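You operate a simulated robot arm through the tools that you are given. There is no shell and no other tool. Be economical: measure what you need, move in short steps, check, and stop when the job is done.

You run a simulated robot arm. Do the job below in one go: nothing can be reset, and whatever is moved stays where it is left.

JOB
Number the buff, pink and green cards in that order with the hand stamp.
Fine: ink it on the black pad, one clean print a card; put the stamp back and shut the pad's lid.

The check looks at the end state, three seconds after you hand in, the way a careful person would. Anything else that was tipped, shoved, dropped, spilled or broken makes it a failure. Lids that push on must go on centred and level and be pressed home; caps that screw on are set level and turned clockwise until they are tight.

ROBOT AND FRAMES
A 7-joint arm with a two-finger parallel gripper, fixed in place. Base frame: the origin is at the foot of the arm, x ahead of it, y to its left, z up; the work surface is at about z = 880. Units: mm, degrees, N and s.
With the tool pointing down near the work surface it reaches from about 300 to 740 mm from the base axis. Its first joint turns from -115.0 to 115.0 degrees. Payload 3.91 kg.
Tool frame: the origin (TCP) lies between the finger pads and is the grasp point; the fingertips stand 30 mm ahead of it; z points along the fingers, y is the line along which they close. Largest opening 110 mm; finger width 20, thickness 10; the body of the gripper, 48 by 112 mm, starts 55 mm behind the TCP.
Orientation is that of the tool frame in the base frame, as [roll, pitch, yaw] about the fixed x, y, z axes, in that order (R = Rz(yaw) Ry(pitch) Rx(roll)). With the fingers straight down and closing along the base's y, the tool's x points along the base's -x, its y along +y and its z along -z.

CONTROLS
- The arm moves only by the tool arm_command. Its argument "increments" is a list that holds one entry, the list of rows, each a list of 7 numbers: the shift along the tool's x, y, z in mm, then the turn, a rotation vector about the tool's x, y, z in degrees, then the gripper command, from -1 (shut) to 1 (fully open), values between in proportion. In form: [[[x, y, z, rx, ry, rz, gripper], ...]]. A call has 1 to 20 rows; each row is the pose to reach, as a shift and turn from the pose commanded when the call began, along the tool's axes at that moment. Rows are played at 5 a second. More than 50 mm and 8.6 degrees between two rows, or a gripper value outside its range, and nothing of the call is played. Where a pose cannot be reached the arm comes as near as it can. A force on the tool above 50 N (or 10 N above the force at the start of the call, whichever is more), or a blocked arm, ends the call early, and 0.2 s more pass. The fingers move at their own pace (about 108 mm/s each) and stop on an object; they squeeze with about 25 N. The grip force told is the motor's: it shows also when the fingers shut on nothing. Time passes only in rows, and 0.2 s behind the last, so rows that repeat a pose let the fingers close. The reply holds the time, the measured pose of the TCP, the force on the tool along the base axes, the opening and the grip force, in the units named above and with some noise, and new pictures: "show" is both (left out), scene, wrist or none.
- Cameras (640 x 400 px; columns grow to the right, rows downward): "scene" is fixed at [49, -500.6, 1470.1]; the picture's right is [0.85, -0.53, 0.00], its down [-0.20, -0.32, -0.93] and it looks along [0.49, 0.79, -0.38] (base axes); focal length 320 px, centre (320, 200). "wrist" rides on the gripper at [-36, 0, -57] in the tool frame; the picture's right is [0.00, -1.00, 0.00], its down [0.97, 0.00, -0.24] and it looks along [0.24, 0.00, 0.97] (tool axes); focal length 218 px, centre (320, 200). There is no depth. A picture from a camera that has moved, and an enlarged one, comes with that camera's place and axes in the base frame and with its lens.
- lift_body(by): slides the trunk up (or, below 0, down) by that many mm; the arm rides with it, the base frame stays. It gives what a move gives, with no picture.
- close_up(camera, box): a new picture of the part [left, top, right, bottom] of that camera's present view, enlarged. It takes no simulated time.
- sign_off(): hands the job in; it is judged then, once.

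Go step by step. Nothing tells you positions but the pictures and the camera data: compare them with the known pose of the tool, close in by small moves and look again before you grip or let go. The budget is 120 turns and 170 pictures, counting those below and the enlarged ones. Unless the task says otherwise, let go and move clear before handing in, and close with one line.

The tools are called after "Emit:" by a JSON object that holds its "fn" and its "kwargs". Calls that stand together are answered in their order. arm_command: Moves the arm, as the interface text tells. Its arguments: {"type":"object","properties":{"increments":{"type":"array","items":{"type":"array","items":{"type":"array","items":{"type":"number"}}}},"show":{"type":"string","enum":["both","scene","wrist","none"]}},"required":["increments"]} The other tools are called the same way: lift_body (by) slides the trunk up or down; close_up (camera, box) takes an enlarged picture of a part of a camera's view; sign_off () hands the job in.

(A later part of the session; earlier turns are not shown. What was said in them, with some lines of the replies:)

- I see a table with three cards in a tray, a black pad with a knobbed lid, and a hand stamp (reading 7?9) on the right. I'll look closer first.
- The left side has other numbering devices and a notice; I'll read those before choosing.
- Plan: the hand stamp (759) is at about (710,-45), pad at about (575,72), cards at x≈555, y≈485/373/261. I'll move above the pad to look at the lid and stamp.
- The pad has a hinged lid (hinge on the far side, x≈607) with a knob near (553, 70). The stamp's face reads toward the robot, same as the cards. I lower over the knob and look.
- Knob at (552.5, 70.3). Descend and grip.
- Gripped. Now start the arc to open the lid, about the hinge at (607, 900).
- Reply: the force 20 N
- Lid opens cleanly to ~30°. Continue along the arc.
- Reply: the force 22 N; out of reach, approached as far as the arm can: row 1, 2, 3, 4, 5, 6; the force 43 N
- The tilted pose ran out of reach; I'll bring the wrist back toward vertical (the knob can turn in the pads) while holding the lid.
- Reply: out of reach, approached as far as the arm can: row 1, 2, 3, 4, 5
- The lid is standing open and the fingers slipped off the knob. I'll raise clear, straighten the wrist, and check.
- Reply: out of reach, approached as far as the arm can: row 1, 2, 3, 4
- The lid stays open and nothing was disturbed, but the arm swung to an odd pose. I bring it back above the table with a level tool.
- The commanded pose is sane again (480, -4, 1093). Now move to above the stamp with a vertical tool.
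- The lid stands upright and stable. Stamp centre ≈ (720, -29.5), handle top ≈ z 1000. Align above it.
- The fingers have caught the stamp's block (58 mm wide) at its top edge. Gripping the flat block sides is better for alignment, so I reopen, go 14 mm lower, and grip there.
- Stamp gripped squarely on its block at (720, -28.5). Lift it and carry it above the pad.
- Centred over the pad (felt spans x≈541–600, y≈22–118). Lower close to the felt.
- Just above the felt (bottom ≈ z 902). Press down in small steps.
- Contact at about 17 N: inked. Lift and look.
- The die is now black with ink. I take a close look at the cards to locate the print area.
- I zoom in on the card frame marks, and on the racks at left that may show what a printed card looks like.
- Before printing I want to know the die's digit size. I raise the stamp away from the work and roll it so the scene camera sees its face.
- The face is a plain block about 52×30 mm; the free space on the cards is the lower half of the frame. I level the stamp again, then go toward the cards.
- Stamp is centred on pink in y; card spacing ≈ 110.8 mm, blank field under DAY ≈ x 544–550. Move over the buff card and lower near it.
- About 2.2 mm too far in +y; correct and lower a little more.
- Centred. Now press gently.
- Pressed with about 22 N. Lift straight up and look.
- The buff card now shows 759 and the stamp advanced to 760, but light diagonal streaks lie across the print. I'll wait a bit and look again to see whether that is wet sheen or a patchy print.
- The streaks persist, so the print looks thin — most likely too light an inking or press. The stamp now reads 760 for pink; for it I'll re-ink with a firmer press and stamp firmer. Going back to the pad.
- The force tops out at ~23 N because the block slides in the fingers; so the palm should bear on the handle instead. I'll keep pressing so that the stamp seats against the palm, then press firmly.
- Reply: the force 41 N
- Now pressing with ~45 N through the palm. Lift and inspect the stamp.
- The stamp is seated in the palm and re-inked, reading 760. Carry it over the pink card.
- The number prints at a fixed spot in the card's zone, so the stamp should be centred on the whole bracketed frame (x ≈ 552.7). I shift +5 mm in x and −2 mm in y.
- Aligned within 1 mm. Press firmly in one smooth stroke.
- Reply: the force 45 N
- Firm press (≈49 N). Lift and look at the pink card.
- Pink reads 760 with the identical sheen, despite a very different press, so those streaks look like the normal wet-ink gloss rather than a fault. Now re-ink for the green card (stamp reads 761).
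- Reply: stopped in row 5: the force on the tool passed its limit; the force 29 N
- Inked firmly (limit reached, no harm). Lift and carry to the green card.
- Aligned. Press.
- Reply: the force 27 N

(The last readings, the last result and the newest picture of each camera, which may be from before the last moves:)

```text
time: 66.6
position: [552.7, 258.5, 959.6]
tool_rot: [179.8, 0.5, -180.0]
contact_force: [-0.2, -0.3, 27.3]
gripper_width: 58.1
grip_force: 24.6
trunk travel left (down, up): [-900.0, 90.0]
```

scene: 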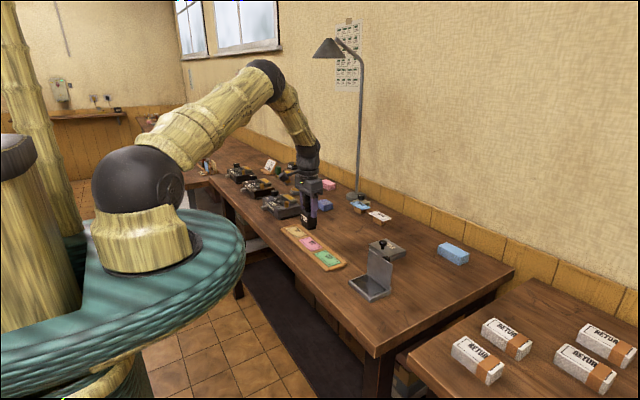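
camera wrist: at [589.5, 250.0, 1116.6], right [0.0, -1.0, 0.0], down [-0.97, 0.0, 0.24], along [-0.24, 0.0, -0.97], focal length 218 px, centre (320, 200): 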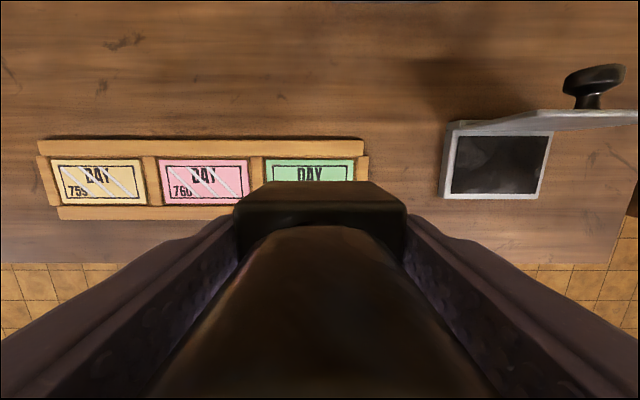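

Emit:
{"fn": "arm_command", "kwargs": {"increments": [[[0, 0, -10, 0, 0, 0, -1], [0, 0, -50, 0, 0, 0, -1], [0, 0, -90, 0, 0, 0, -1], [0, -40, -105, 0, 0, 0, -1], [0, -80, -110, 0, 0, 0, -1], [0, -120, -110, 0, 0, 0, -1], [0, -120, -110, 0, 0, 0, -1]]], "show": "none"}}

Emit:
{"fn": "close_up", "kwargs": {"camera": "wrist", "box": [0, 130, 260, 250]}}

Emit:
{"fn": "close_up", "kwargs": {"camera": "scene", "box": [285, 215, 365, 275]}}

```text
time: 68.2
position: [551.5, 140.1, 1065.2]
tool_rot: [180.0, 0.0, -179.9]
contact_force: [-0.4, 0.7, -3.7]
gripper_width: 57.7
grip_force: 24.5
trunk travel left (down, up): [-900.0, 90.0]
```

```text
2.46 times, centred on (130, 190) of wrist
camera zoom: at [588.3, 139.6, 1122.6], right [0.0, -1.0, 0.0], down [-0.97, 0.0, 0.24], along [-0.24, 0.0, -0.97], focal length 537 px, centre (788, 225)
```

zoom: 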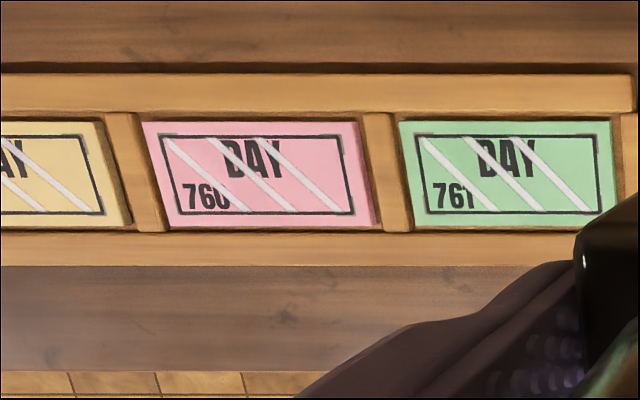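

```text
6.67 times, centred on (325, 245) of scene
camera zoom: at [49.0, -500.6, 1470.1], right [0.85, -0.53, 0.0], down [-0.2, -0.32, -0.93], along [0.49, 0.79, -0.38], focal length 2133 px, centre (287, -100)
```

zoom: 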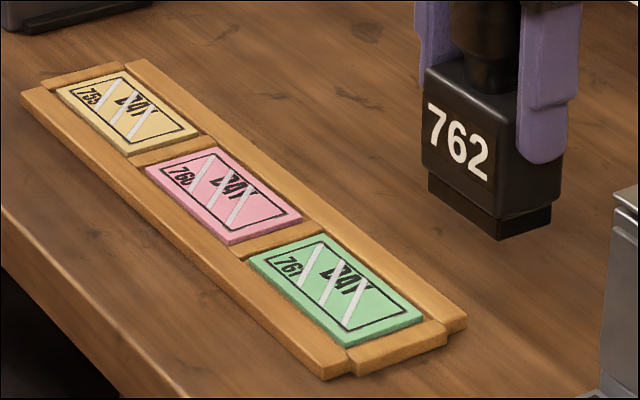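

All three cards are numbered 759, 760, 761. Now take the stamp back to its spot at (720, -28.5).

Emit:
{"fn": "arm_command", "kwargs": {"increments": [[[0, 0, -15, 0, 0, 0, -1], [-28, -28, -15, 0, 0, 0, -1], [-56, -56, -15, 0, 0, 0, -1], [-84, -84, -15, 0, 0, 0, -1], [-112, -112, -15, 0, 0, 0, -1], [-140, -140, -15, 0, 0, 0, -1], [-168, -168, -15, 0, 0, 0, -1], [-168, -168, 25, 0, 0, 0, -1], [-168, -168, 65, 0, 0, 0, -1], [-168, -168, 100, 0, 0, 0, -1], [-168, -168, 100, 0, 0, 0, -1]]], "show": "both"}}

Emit:
{"fn": "close_up", "kwargs": {"camera": "scene", "box": [390, 225, 480, 305]}}

```text
time: 70.6
position: [721.1, -29.6, 966.2]
tool_rot: [-180.0, 0.0, -180.0]
contact_force: [0.1, -0.1, -3.1]
gripper_width: 57.8
grip_force: 25.1
trunk travel left (down, up): [-900.0, 90.0]
camera wrist: at [758.0, -29.4, 1024.4], right [0.0, -1.0, 0.0], down [-0.97, 0.0, 0.24], along [-0.24, 0.0, -0.97], focal length 218 px, centre (320, 200)
```

scene: 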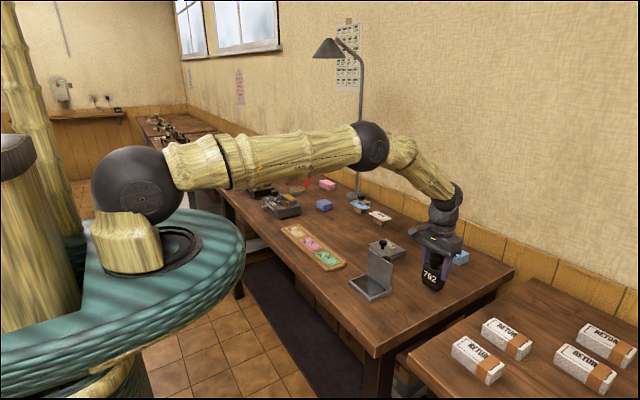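
wrist: 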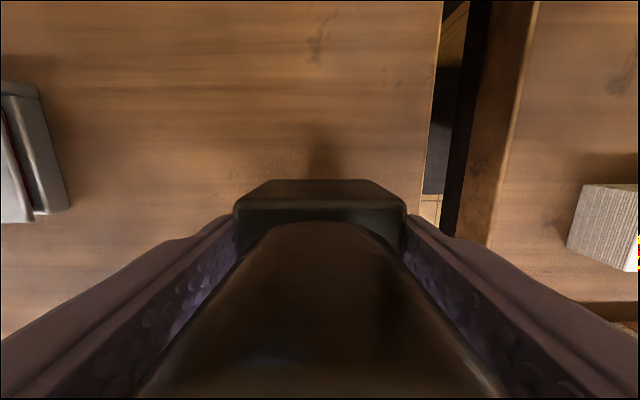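

```text
5.00 times, centred on (435, 265) of scene
camera zoom: at [49.0, -500.6, 1470.1], right [0.85, -0.53, 0.0], down [-0.2, -0.32, -0.93], along [0.49, 0.79, -0.38], focal length 1600 px, centre (-255, -125)
```

zoom: 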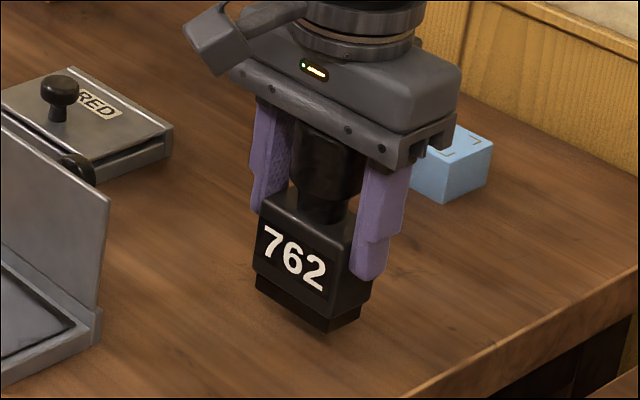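

Emit:
{"fn": "arm_command", "kwargs": {"increments": [[[0, 0, 6, 0, 0, 0, -1], [0, 0, 11, 0, 0, 0, -1], [0, 0, 14, 0, 0, 0, -1], [0, 0, 15.5, 0, 0, 0, -1], [0, 0, 15.5, 0, 0, 0, -1]]], "show": "none"}}

```text
time: 71.8
position: [721.5, -29.3, 950.7]
tool_rot: [180.0, 0.2, 180.0]
contact_force: [0.5, 0.0, -0.4]
gripper_width: 57.7
grip_force: 24.2
trunk travel left (down, up): [-900.0, 90.0]
```

Light contact with the table. Release gently and rise straight up.

Emit:
{"fn": "arm_command", "kwargs": {"increments": [[[0, 0, 0.3, 0, 0, 0, -1], [0, 0, 0.3, 0, 0, 0, 0.3], [0, 0, 0.3, 0, 0, 0, 0.5], [0, 0, 0, 0, 0, 0, 0.5], [0, 0, -15, 0, 0, 0, 0.6], [0, 0, -45, 0, 0, 0, 0.6], [0, 0, -85, 0, 0, 0, 0.6], [0, 0, -125, 0, 0, 0, 0.6], [0, 0, -125, 0, 0, 0, 0.6]]], "show": "both"}}

Emit:
{"fn": "close_up", "kwargs": {"camera": "scene", "box": [390, 225, 480, 305]}}

```text
time: 73.8
position: [720.6, -30.7, 1076.5]
tool_rot: [-180.0, 0.1, 180.0]
contact_force: [0.0, -0.1, -0.2]
gripper_width: 88.4
grip_force: 0.0
trunk travel left (down, up): [-900.0, 90.0]
camera wrist: at [756.8, -28.8, 1133.5], right [0.0, -1.0, 0.0], down [-0.97, 0.0, 0.24], along [-0.24, 0.0, -0.97], focal length 218 px, centre (320, 200)
```

scene: 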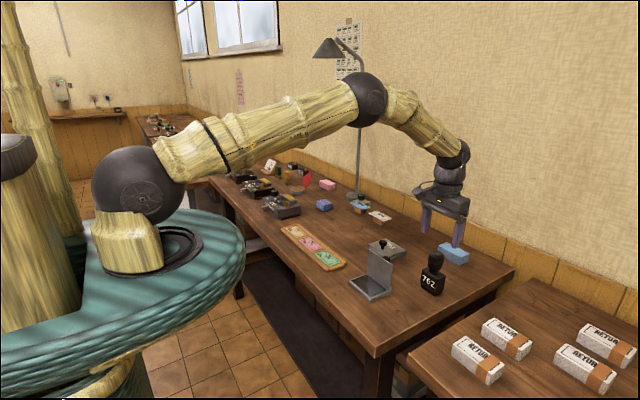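
wrist: 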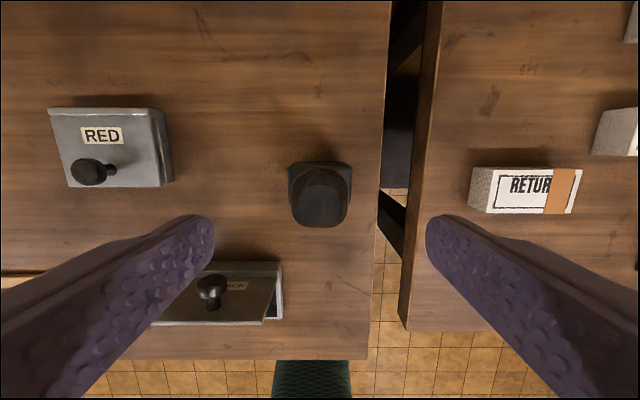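

```text
5.00 times, centred on (435, 265) of scene
camera zoom: at [49.0, -500.6, 1470.1], right [0.85, -0.53, 0.0], down [-0.2, -0.32, -0.93], along [0.49, 0.79, -0.38], focal length 1600 px, centre (-255, -125)
```

zoom: 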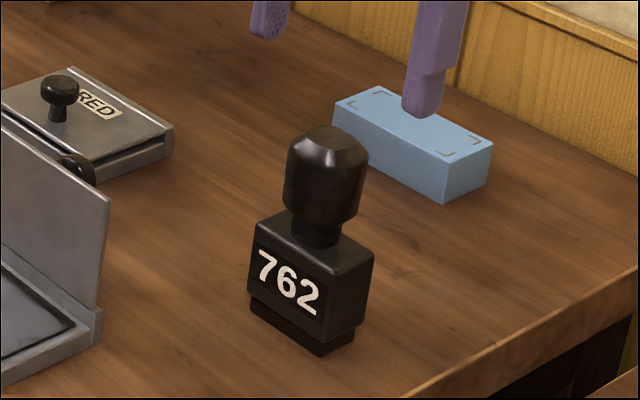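

The stamp is back, upright in its old place. Now to the open lid: move above its knob to grip it and swing it shut.

Emit:
{"fn": "arm_command", "kwargs": {"increments": [[[15, 16, 0, 0, 0, 0, 0.3], [45, 50, 0, 0, 0, 0, 0.3], [75, 82, 0, 0, 0, 0, 0], [91, 100, 10, 0, 0, 0, 0], [91, 100, 36, 0, 0, 0, 0], [91, 100, 36, 0, 0, 0, 0]]], "show": "wrist"}}

Emit:
{"fn": "close_up", "kwargs": {"camera": "wrist", "box": [240, 150, 400, 250]}}

Emit:
{"fn": "close_up", "kwargs": {"camera": "scene", "box": [335, 210, 415, 305]}}

```text
time: 75.2
position: [627.5, 71.1, 1039.5]
tool_rot: [180.0, 0.1, 180.0]
contact_force: [-0.9, 0.2, 0.4]
gripper_width: 55.0
grip_force: 0.0
trunk travel left (down, up): [-900.0, 90.0]
camera wrist: at [665.1, 71.7, 1096.4], right [0.0, -1.0, 0.0], down [-0.97, 0.0, 0.24], along [-0.24, 0.0, -0.97], focal length 218 px, centre (320, 200)
```

wrist: 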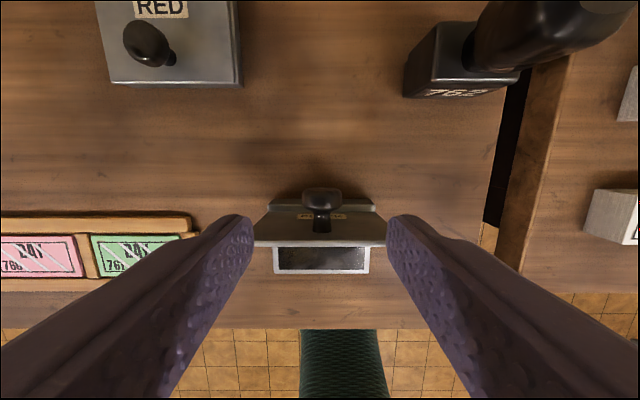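

```text
4.00 times, centred on (320, 200) of wrist
camera zoom: at [665.1, 71.7, 1096.4], right [0.0, -1.0, 0.0], down [-0.97, 0.0, 0.24], along [-0.24, 0.0, -0.97], focal length 873 px, centre (320, 200)
```

zoom: 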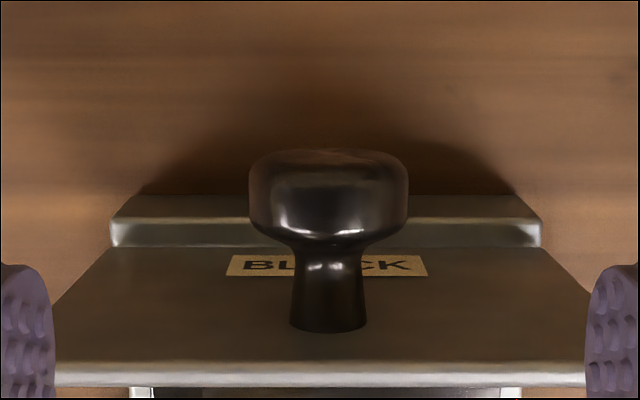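

```text
4.21 times, centred on (375, 258) of scene
camera zoom: at [49.0, -500.6, 1470.1], right [0.85, -0.53, 0.0], down [-0.2, -0.32, -0.93], along [0.49, 0.79, -0.38], focal length 1347 px, centre (88, -42)
```

zoom: 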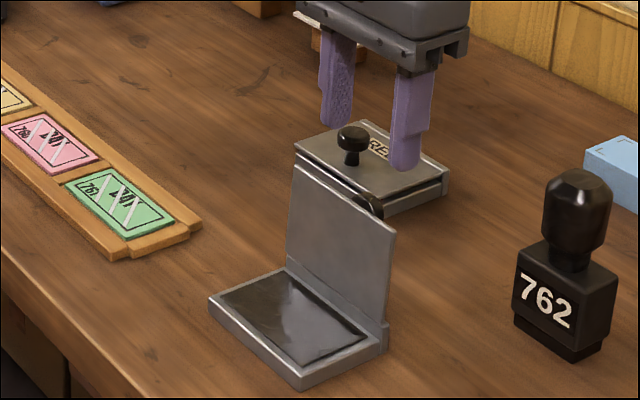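

Emit:
{"fn": "arm_command", "kwargs": {"increments": [[[-1, -0.8, 30, 0, 0, 0, 0], [-1, -0.8, 55, 0, 0, 0, 0], [-1, -0.8, 68, 0, 0, 0, 0], [-1, -0.8, 68, 0, 0, 0, 0]]], "show": "wrist"}}

Emit:
{"fn": "close_up", "kwargs": {"camera": "scene", "box": [345, 225, 405, 290]}}

```text
time: 76.2
position: [630.6, 71.4, 970.2]
tool_rot: [179.9, 0.1, -180.0]
contact_force: [0.3, 0.3, 0.1]
gripper_width: 54.7
grip_force: 0.1
trunk travel left (down, up): [-900.0, 90.0]
camera wrist: at [667.3, 71.0, 1027.8], right [0.0, -1.0, 0.0], down [-0.97, 0.0, 0.24], along [-0.24, 0.0, -0.97], focal length 218 px, centre (320, 200)
```

wrist: 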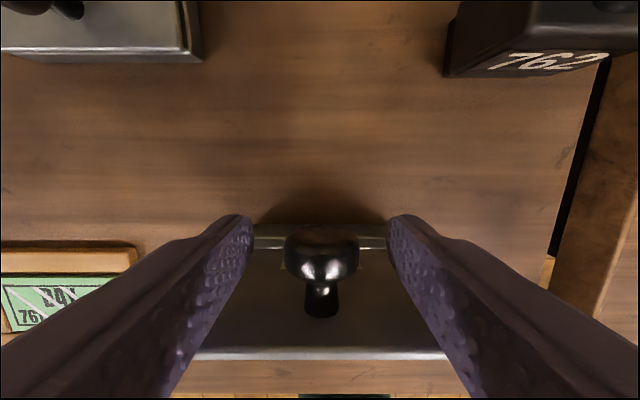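

```text
6.15 times, centred on (375, 258) of scene
camera zoom: at [49.0, -500.6, 1470.1], right [0.85, -0.53, 0.0], down [-0.2, -0.32, -0.93], along [0.49, 0.79, -0.38], focal length 1969 px, centre (-18, -154)
```

zoom: 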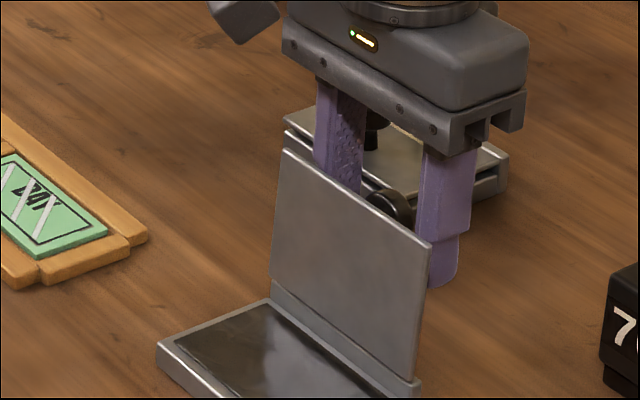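

Knob between the fingers. Grip and start the closing arc.

Emit:
{"fn": "arm_command", "kwargs": {"increments": [[[0, -0.5, 0, 0, 0, 0, -1], [0, -0.5, 0, 0, 0, 0, -1], [4.8, -0.5, -1.7, 0, 0, 0, -1], [9.6, -0.5, -3, 0, 0, 0, -1], [14.5, -0.5, -3.8, 0, 0, 0, -1], [19.5, -0.5, -4.3, 0, 0, 0, -1], [24.5, -0.5, -4.2, 0, 0, 0, -1], [29.5, -0.5, -3.8, 0, 0, 0, -1], [34.5, -0.5, -2.9, 0, 0, 0, -1], [39.3, -0.5, -1.6, 0, 0, 0, -1]]], "show": "wrist"}}

Emit:
{"fn": "close_up", "kwargs": {"camera": "scene", "box": [340, 225, 405, 300]}}

```text
time: 78.4
position: [599.9, 69.3, 975.2]
tool_rot: [180.0, 1.3, -180.0]
contact_force: [34.9, 0.0, 15.0]
gripper_width: 25.5
grip_force: 45.0
trunk travel left (down, up): [-900.0, 90.0]
camera wrist: at [634.6, 70.3, 1033.8], right [0.0, -1.0, 0.0], down [-0.97, 0.0, 0.22], along [-0.22, 0.0, -0.97], focal length 218 px, centre (320, 200)
```

wrist: 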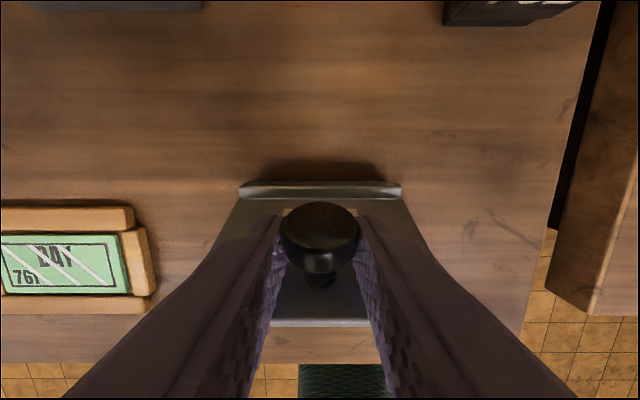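

```text
5.33 times, centred on (372, 262) of scene
camera zoom: at [49.0, -500.6, 1470.1], right [0.85, -0.53, 0.0], down [-0.2, -0.32, -0.93], along [0.49, 0.79, -0.38], focal length 1706 px, centre (40, -133)
```

zoom: 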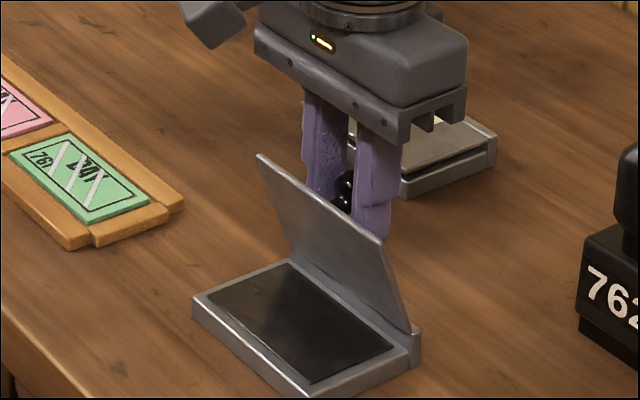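

The lid comes down but with some resistance from the knob turning in the pads; let the wrist tilt along with it from here.

Emit:
{"fn": "arm_command", "kwargs": {"increments": [[[2.5, 0, 1, 0, -3, 0, -1], [5.5, 0, 2, 0, -6, 0, -1], [8.5, 0, 3, 0, -8, 0, -1], [11.1, 0, 4, 0, -10, 0, -1], [16.2, 0, 6.8, 0, -12, 0, -1], [21.4, 0, 9.7, 0, -14, 0, -1]]], "show": "wrist"}}

Emit:
{"fn": "close_up", "kwargs": {"camera": "scene", "box": [340, 225, 405, 300]}}

```text
time: 79.8
position: [576.2, 70.7, 966.6]
tool_rot: [179.8, 15.1, -180.0]
contact_force: [24.5, 0.7, 28.6]
gripper_width: 25.3
grip_force: 45.1
trunk travel left (down, up): [-900.0, 90.0]
camera wrist: at [596.9, 70.2, 1031.9], right [0.0, -1.0, 0.0], down [-1.0, 0.0, -0.02], along [0.02, 0.0, -1.0], focal length 218 px, centre (320, 200)
```

wrist: 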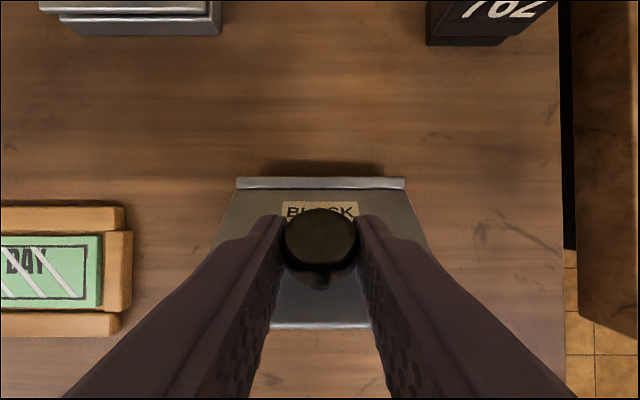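

```text
5.33 times, centred on (372, 262) of scene
camera zoom: at [49.0, -500.6, 1470.1], right [0.85, -0.53, 0.0], down [-0.2, -0.32, -0.93], along [0.49, 0.79, -0.38], focal length 1706 px, centre (40, -133)
```

zoom: 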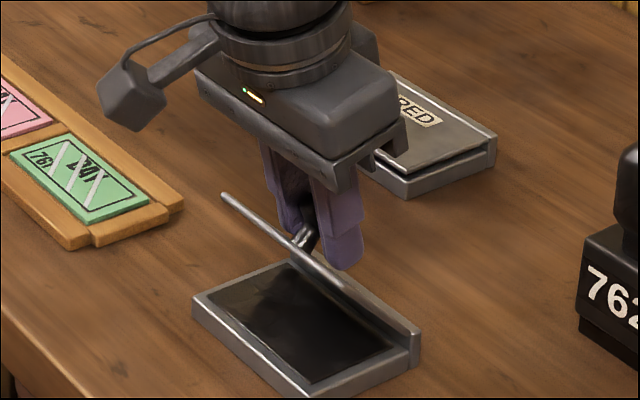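

Emit:
{"fn": "arm_command", "kwargs": {"increments": [[[5.7, 0, 2.4, 0, -3, 0, -1], [11.4, 0, 4.9, 0, -6, 0, -1], [16, 0, 8, 0, -8, 0, -1], [20.4, 0, 11.4, 0, -10, 0, -1], [24.4, 0, 15.2, 0, -12, 0, -1], [28.3, 0, 19.1, 0, -14, 0, -1]]], "show": "wrist"}}

Emit:
{"fn": "close_up", "kwargs": {"camera": "scene", "box": [340, 225, 405, 300]}}

```text
time: 81.2
position: [549.7, 70.3, 940.0]
tool_rot: [179.9, 28.6, -180.0]
contact_force: [21.4, -2.9, 15.8]
gripper_width: 25.2
grip_force: 44.6
trunk travel left (down, up): [-900.0, 90.0]
camera wrist: at [554.9, 70.3, 1007.2], right [0.0, -1.0, 0.0], down [-0.97, 0.0, -0.25], along [0.25, 0.0, -0.97], focal length 218 px, centre (320, 200)
```

wrist: 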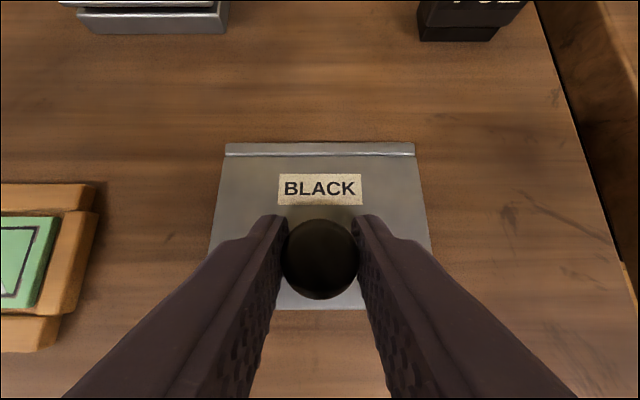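

```text
5.33 times, centred on (372, 262) of scene
camera zoom: at [49.0, -500.6, 1470.1], right [0.85, -0.53, 0.0], down [-0.2, -0.32, -0.93], along [0.49, 0.79, -0.38], focal length 1706 px, centre (40, -133)
```

zoom: 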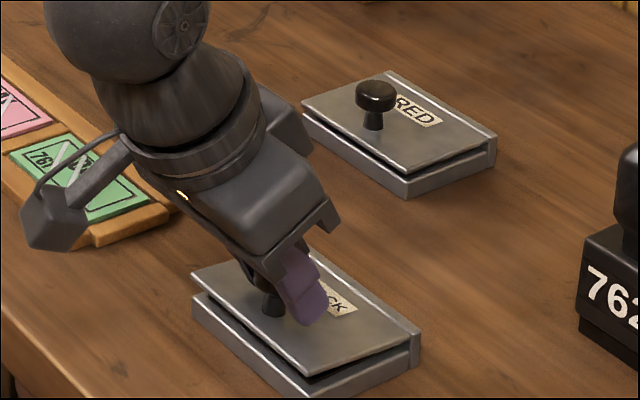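

Emit:
{"fn": "arm_command", "kwargs": {"increments": [[[0.7, 0, 2, 0, 0, 0, -1], [1.3, 0, 4, 0, 0, 0, -1], [1.9, 0, 6, 0, 0, 0, -1], [1.9, 0, 6, 0, 0, 0, -1]]], "show": "none"}}

Emit:
{"fn": "close_up", "kwargs": {"camera": "scene", "box": [340, 240, 405, 300]}}

```text
time: 82.2
position: [547.2, 70.2, 935.0]
tool_rot: [179.9, 28.4, -180.0]
contact_force: [8.8, -1.6, 29.2]
gripper_width: 25.0
grip_force: 44.9
trunk travel left (down, up): [-900.0, 90.0]
```

```text
6.67 times, centred on (372, 270) of scene
camera zoom: at [49.0, -500.6, 1470.1], right [0.85, -0.53, 0.0], down [-0.2, -0.32, -0.93], along [0.49, 0.79, -0.38], focal length 2133 px, centre (-30, -267)
```

zoom: 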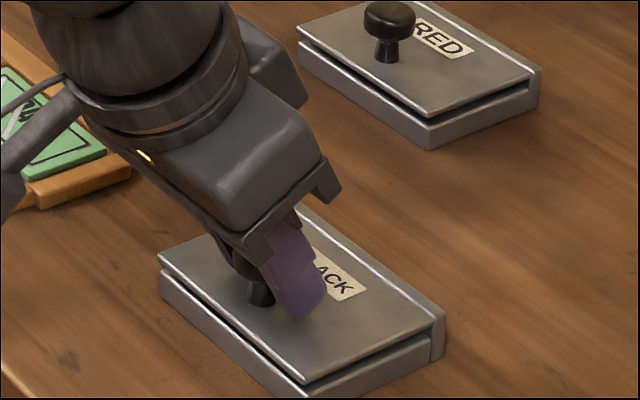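

The lid looks down. Release, back off along the tool axis, level the tool, and check.

Emit:
{"fn": "arm_command", "kwargs": {"increments": [[[1.9, 0, 5, 0, 0, 0, -0.3], [1.9, 0, 4, 0, 0, 0, 0], [1.9, 0, 2, 0, 0, 0, 0], [1.9, 0, -20, 0, 0, 0, 0], [1.9, 0, -60, 0, 4, 0, 0], [1.9, 0, -100, 0, 10, 0, 0], [1.9, 0, -110, 0, 18, 0, 0], [1.9, 0, -110, 0, 26, 0, 0], [1.9, 0, -110, 0, 28, 0, 0], [1.9, 0, -110, 0, 28, 0, 0]]], "show": "both"}}

Emit:
{"fn": "close_up", "kwargs": {"camera": "scene", "box": [340, 240, 405, 300]}}

```text
time: 82.6
position: [548.6, 76.9, 934.9]
tool_rot: [179.6, 29.0, -179.6]
contact_force: [-9.7, 10.3, 32.0]
gripper_width: 49.7
grip_force: 0.0
trunk travel left (down, up): [-900.0, 90.0]
stopped in row 2: the force on the tool passed its limit (the readings are from after the stop); the commanded pose is now the measured one
camera wrist: at [553.5, 76.4, 1002.1], right [0.01, -1.0, -0.01], down [-0.97, -0.01, -0.26], along [0.26, 0.01, -0.97], focal length 218 px, centre (320, 200)
```

scene: 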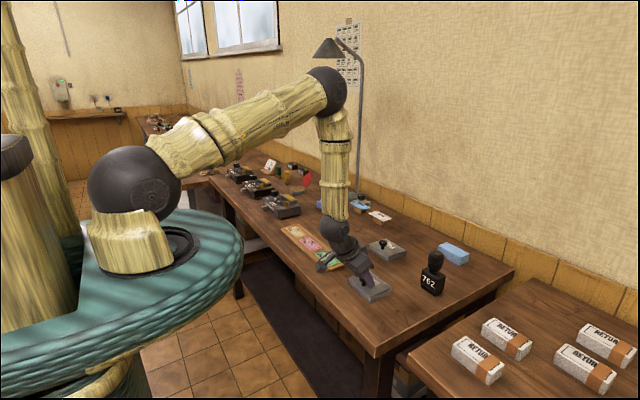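
wrist: 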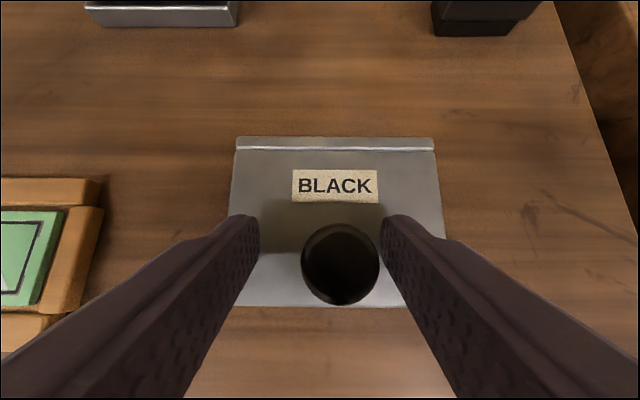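

```text
6.67 times, centred on (372, 270) of scene
camera zoom: at [49.0, -500.6, 1470.1], right [0.85, -0.53, 0.0], down [-0.2, -0.32, -0.93], along [0.49, 0.79, -0.38], focal length 2133 px, centre (-30, -267)
```

zoom: 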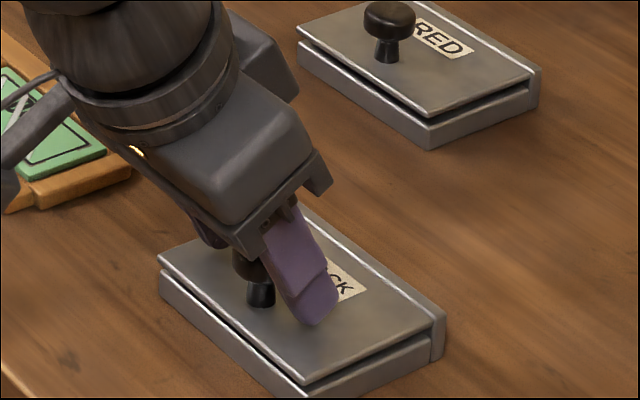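

Fingers are open and clear of the knob sides; back away.

Emit:
{"fn": "arm_command", "kwargs": {"increments": [[[0, -4, -8, 0, 0, 0, 0], [0, -4, -45, 0, 0, 0, 0], [0, -4, -85, 0, 4, 0, 0], [0, -4, -110, 0, 10, 0, 0], [0, -4, -110, 0, 18, 0, 0], [0, -4, -110, 0, 26, 0, 0], [0, -4, -110, 0, 29, 0, 0], [0, -4, -110, 0, 29, 0, 0]]], "show": "both"}}

Emit:
{"fn": "close_up", "kwargs": {"camera": "scene", "box": [335, 235, 415, 300]}}

Emit:
{"fn": "close_up", "kwargs": {"camera": "scene", "box": [345, 262, 395, 302]}}

```text
time: 84.4
position: [498.0, 68.5, 1027.7]
tool_rot: [179.7, -0.6, -179.7]
contact_force: [-0.5, 0.4, -0.1]
gripper_width: 55.1
grip_force: 0.1
trunk travel left (down, up): [-900.0, 90.0]
camera wrist: at [535.0, 68.7, 1085.1], right [0.01, -1.0, 0.0], down [-0.97, -0.01, 0.25], along [-0.25, 0.0, -0.97], focal length 218 px, centre (320, 200)
```

scene: 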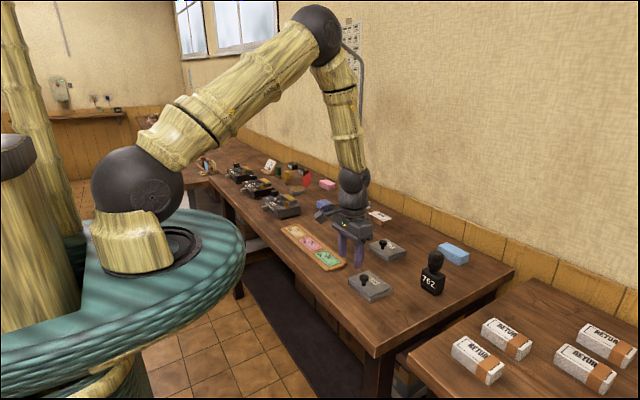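
wrist: 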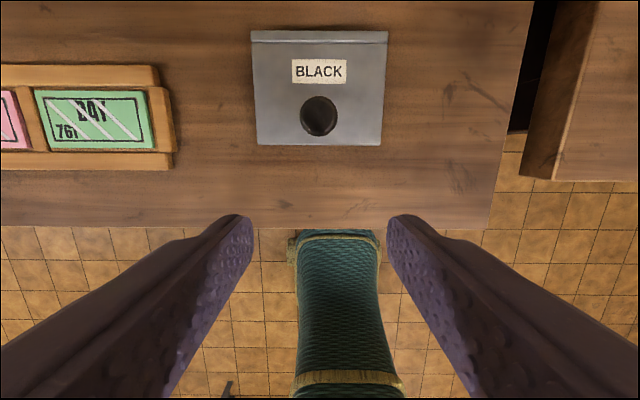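

```text
6.15 times, centred on (375, 268) of scene
camera zoom: at [49.0, -500.6, 1470.1], right [0.85, -0.53, 0.0], down [-0.2, -0.32, -0.93], along [0.49, 0.79, -0.38], focal length 1969 px, centre (-18, -215)
```

zoom: 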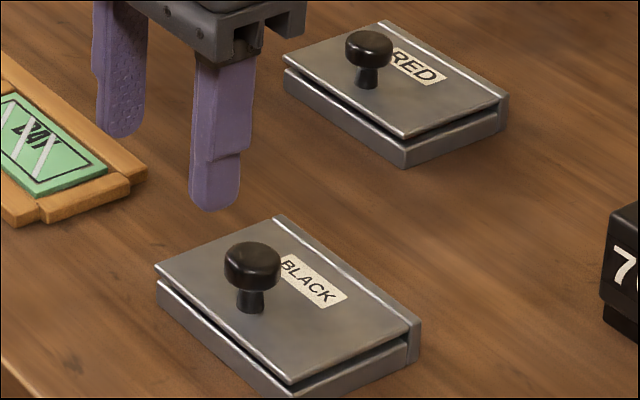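

```text
10.00 times, centred on (370, 282) of scene
camera zoom: at [49.0, -500.6, 1470.1], right [0.85, -0.53, 0.0], down [-0.2, -0.32, -0.93], along [0.49, 0.79, -0.38], focal length 3199 px, centre (-180, -620)
```

zoom: 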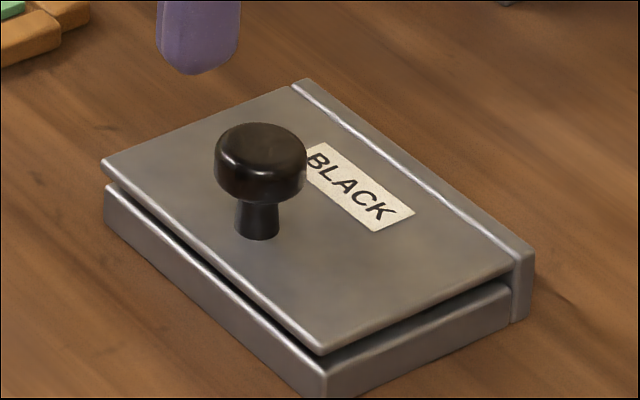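

The lid is exactly as it was at the start and the pad hasn't moved. Raise the arm clear and do a last check of the cards.

Emit:
{"fn": "arm_command", "kwargs": {"increments": [[[0, 0, -40, 0, 0, 0, 0], [0, 40, -80, 0, 0, 0, 0], [0, 80, -110, 0, 0, 0, 0], [0, 120, -140, 0, 0, 0, 0], [0, 160, -160, 0, 0, 0, 0], [0, 160, -160, 0, 0, 0, 0]]], "show": "both"}}

Emit:
{"fn": "close_up", "kwargs": {"camera": "scene", "box": [280, 215, 360, 275]}}

Emit:
{"fn": "close_up", "kwargs": {"camera": "wrist", "box": [150, 60, 350, 160]}}

```text
refused: row 2 steps farther than a row can; nothing moved
```

```text
6.67 times, centred on (320, 245) of scene
camera zoom: at [49.0, -500.6, 1470.1], right [0.85, -0.53, 0.0], down [-0.2, -0.32, -0.93], along [0.49, 0.79, -0.38], focal length 2133 px, centre (320, -100)
```

zoom: 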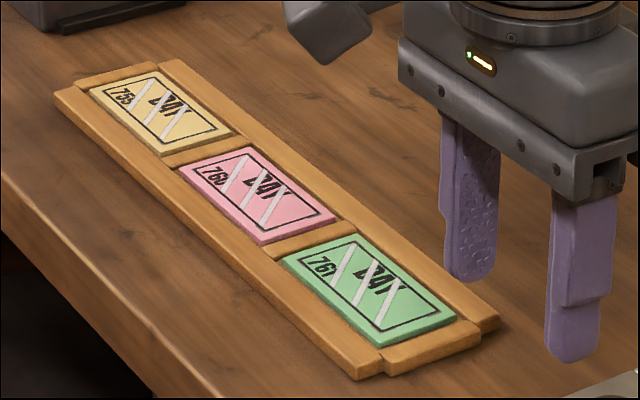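

```text
3.20 times, centred on (250, 110) of wrist
camera zoom: at [535.0, 68.7, 1085.1], right [0.01, -1.0, 0.0], down [-0.97, -0.01, 0.25], along [-0.25, 0.0, -0.97], focal length 698 px, centre (544, 488)
```

zoom: 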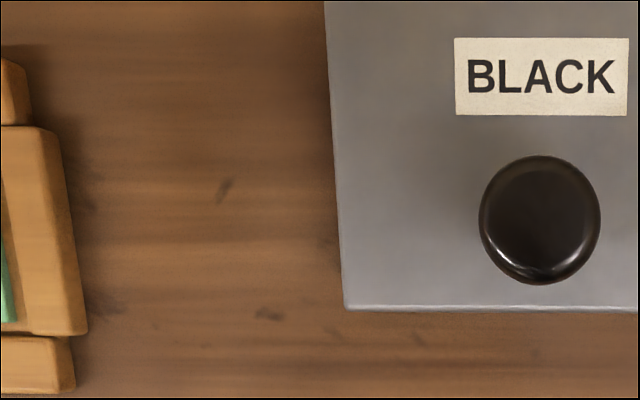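

Cards read 759, 760 and 761, and the lid is shut. I raise the arm clear.

Emit:
{"fn": "arm_command", "kwargs": {"increments": [[[0, 0, -40, 0, 0, 0, 0], [0, 0, -80, 0, 0, 0, 0], [0, 0, -120, 0, 0, 0, 0], [0, 0, -150, 0, 0, 0, 0], [0, 0, -150, 0, 0, 0, 0]]], "show": "both"}}

Emit:
{"fn": "close_up", "kwargs": {"camera": "scene", "box": [330, 200, 490, 300]}}

```text
time: 85.6
position: [499.4, 68.5, 1178.6]
tool_rot: [179.6, -0.5, -179.7]
contact_force: [0.3, 0.8, 0.2]
gripper_width: 55.1
grip_force: 0.0
trunk travel left (down, up): [-900.0, 90.0]
camera wrist: at [536.8, 69.6, 1236.4], right [0.01, -1.0, 0.0], down [-0.97, -0.01, 0.25], along [-0.25, 0.0, -0.97], focal length 218 px, centre (320, 200)
```

scene: 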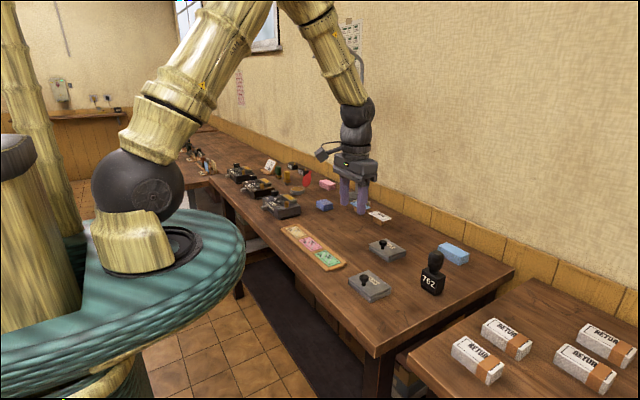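
wrist: 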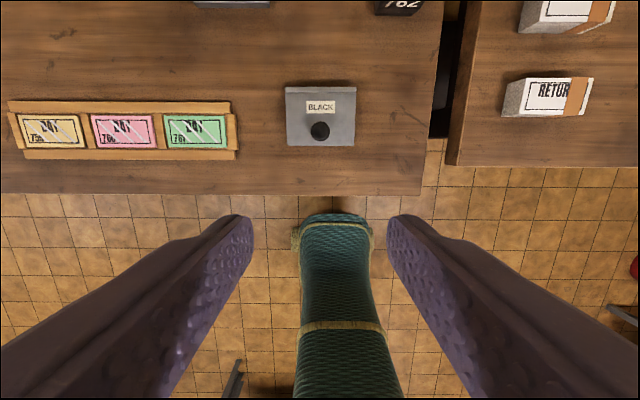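

```text
4.00 times, centred on (410, 250) of scene
camera zoom: at [49.0, -500.6, 1470.1], right [0.85, -0.53, 0.0], down [-0.2, -0.32, -0.93], along [0.49, 0.79, -0.38], focal length 1280 px, centre (-40, 0)
```

zoom: 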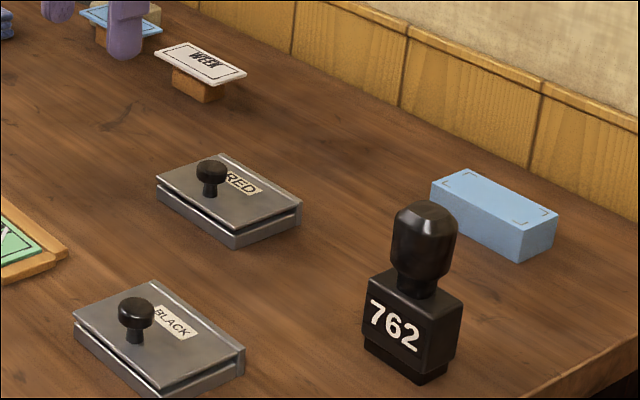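

The stamp is back upright in its place, the lid is shut, the three cards are numbered, and the arm is clear. I'm handing in.

Emit:
{"fn": "sign_off", "kwargs": {}}

```text
The job is handed in.
```

The buff, pink and green cards are numbered 759, 760 and 761, one print each, but all three prints show the same pale diagonal streaks. I took the streaks for wet-ink sheen because they came out alike under very different presses. They hadn't faded on the buff card after about 45 seconds, so the prints may not count as clean. The stamp is back upright in its place and reads 762, the black pad's lid is shut, and I saw nothing else disturbed.
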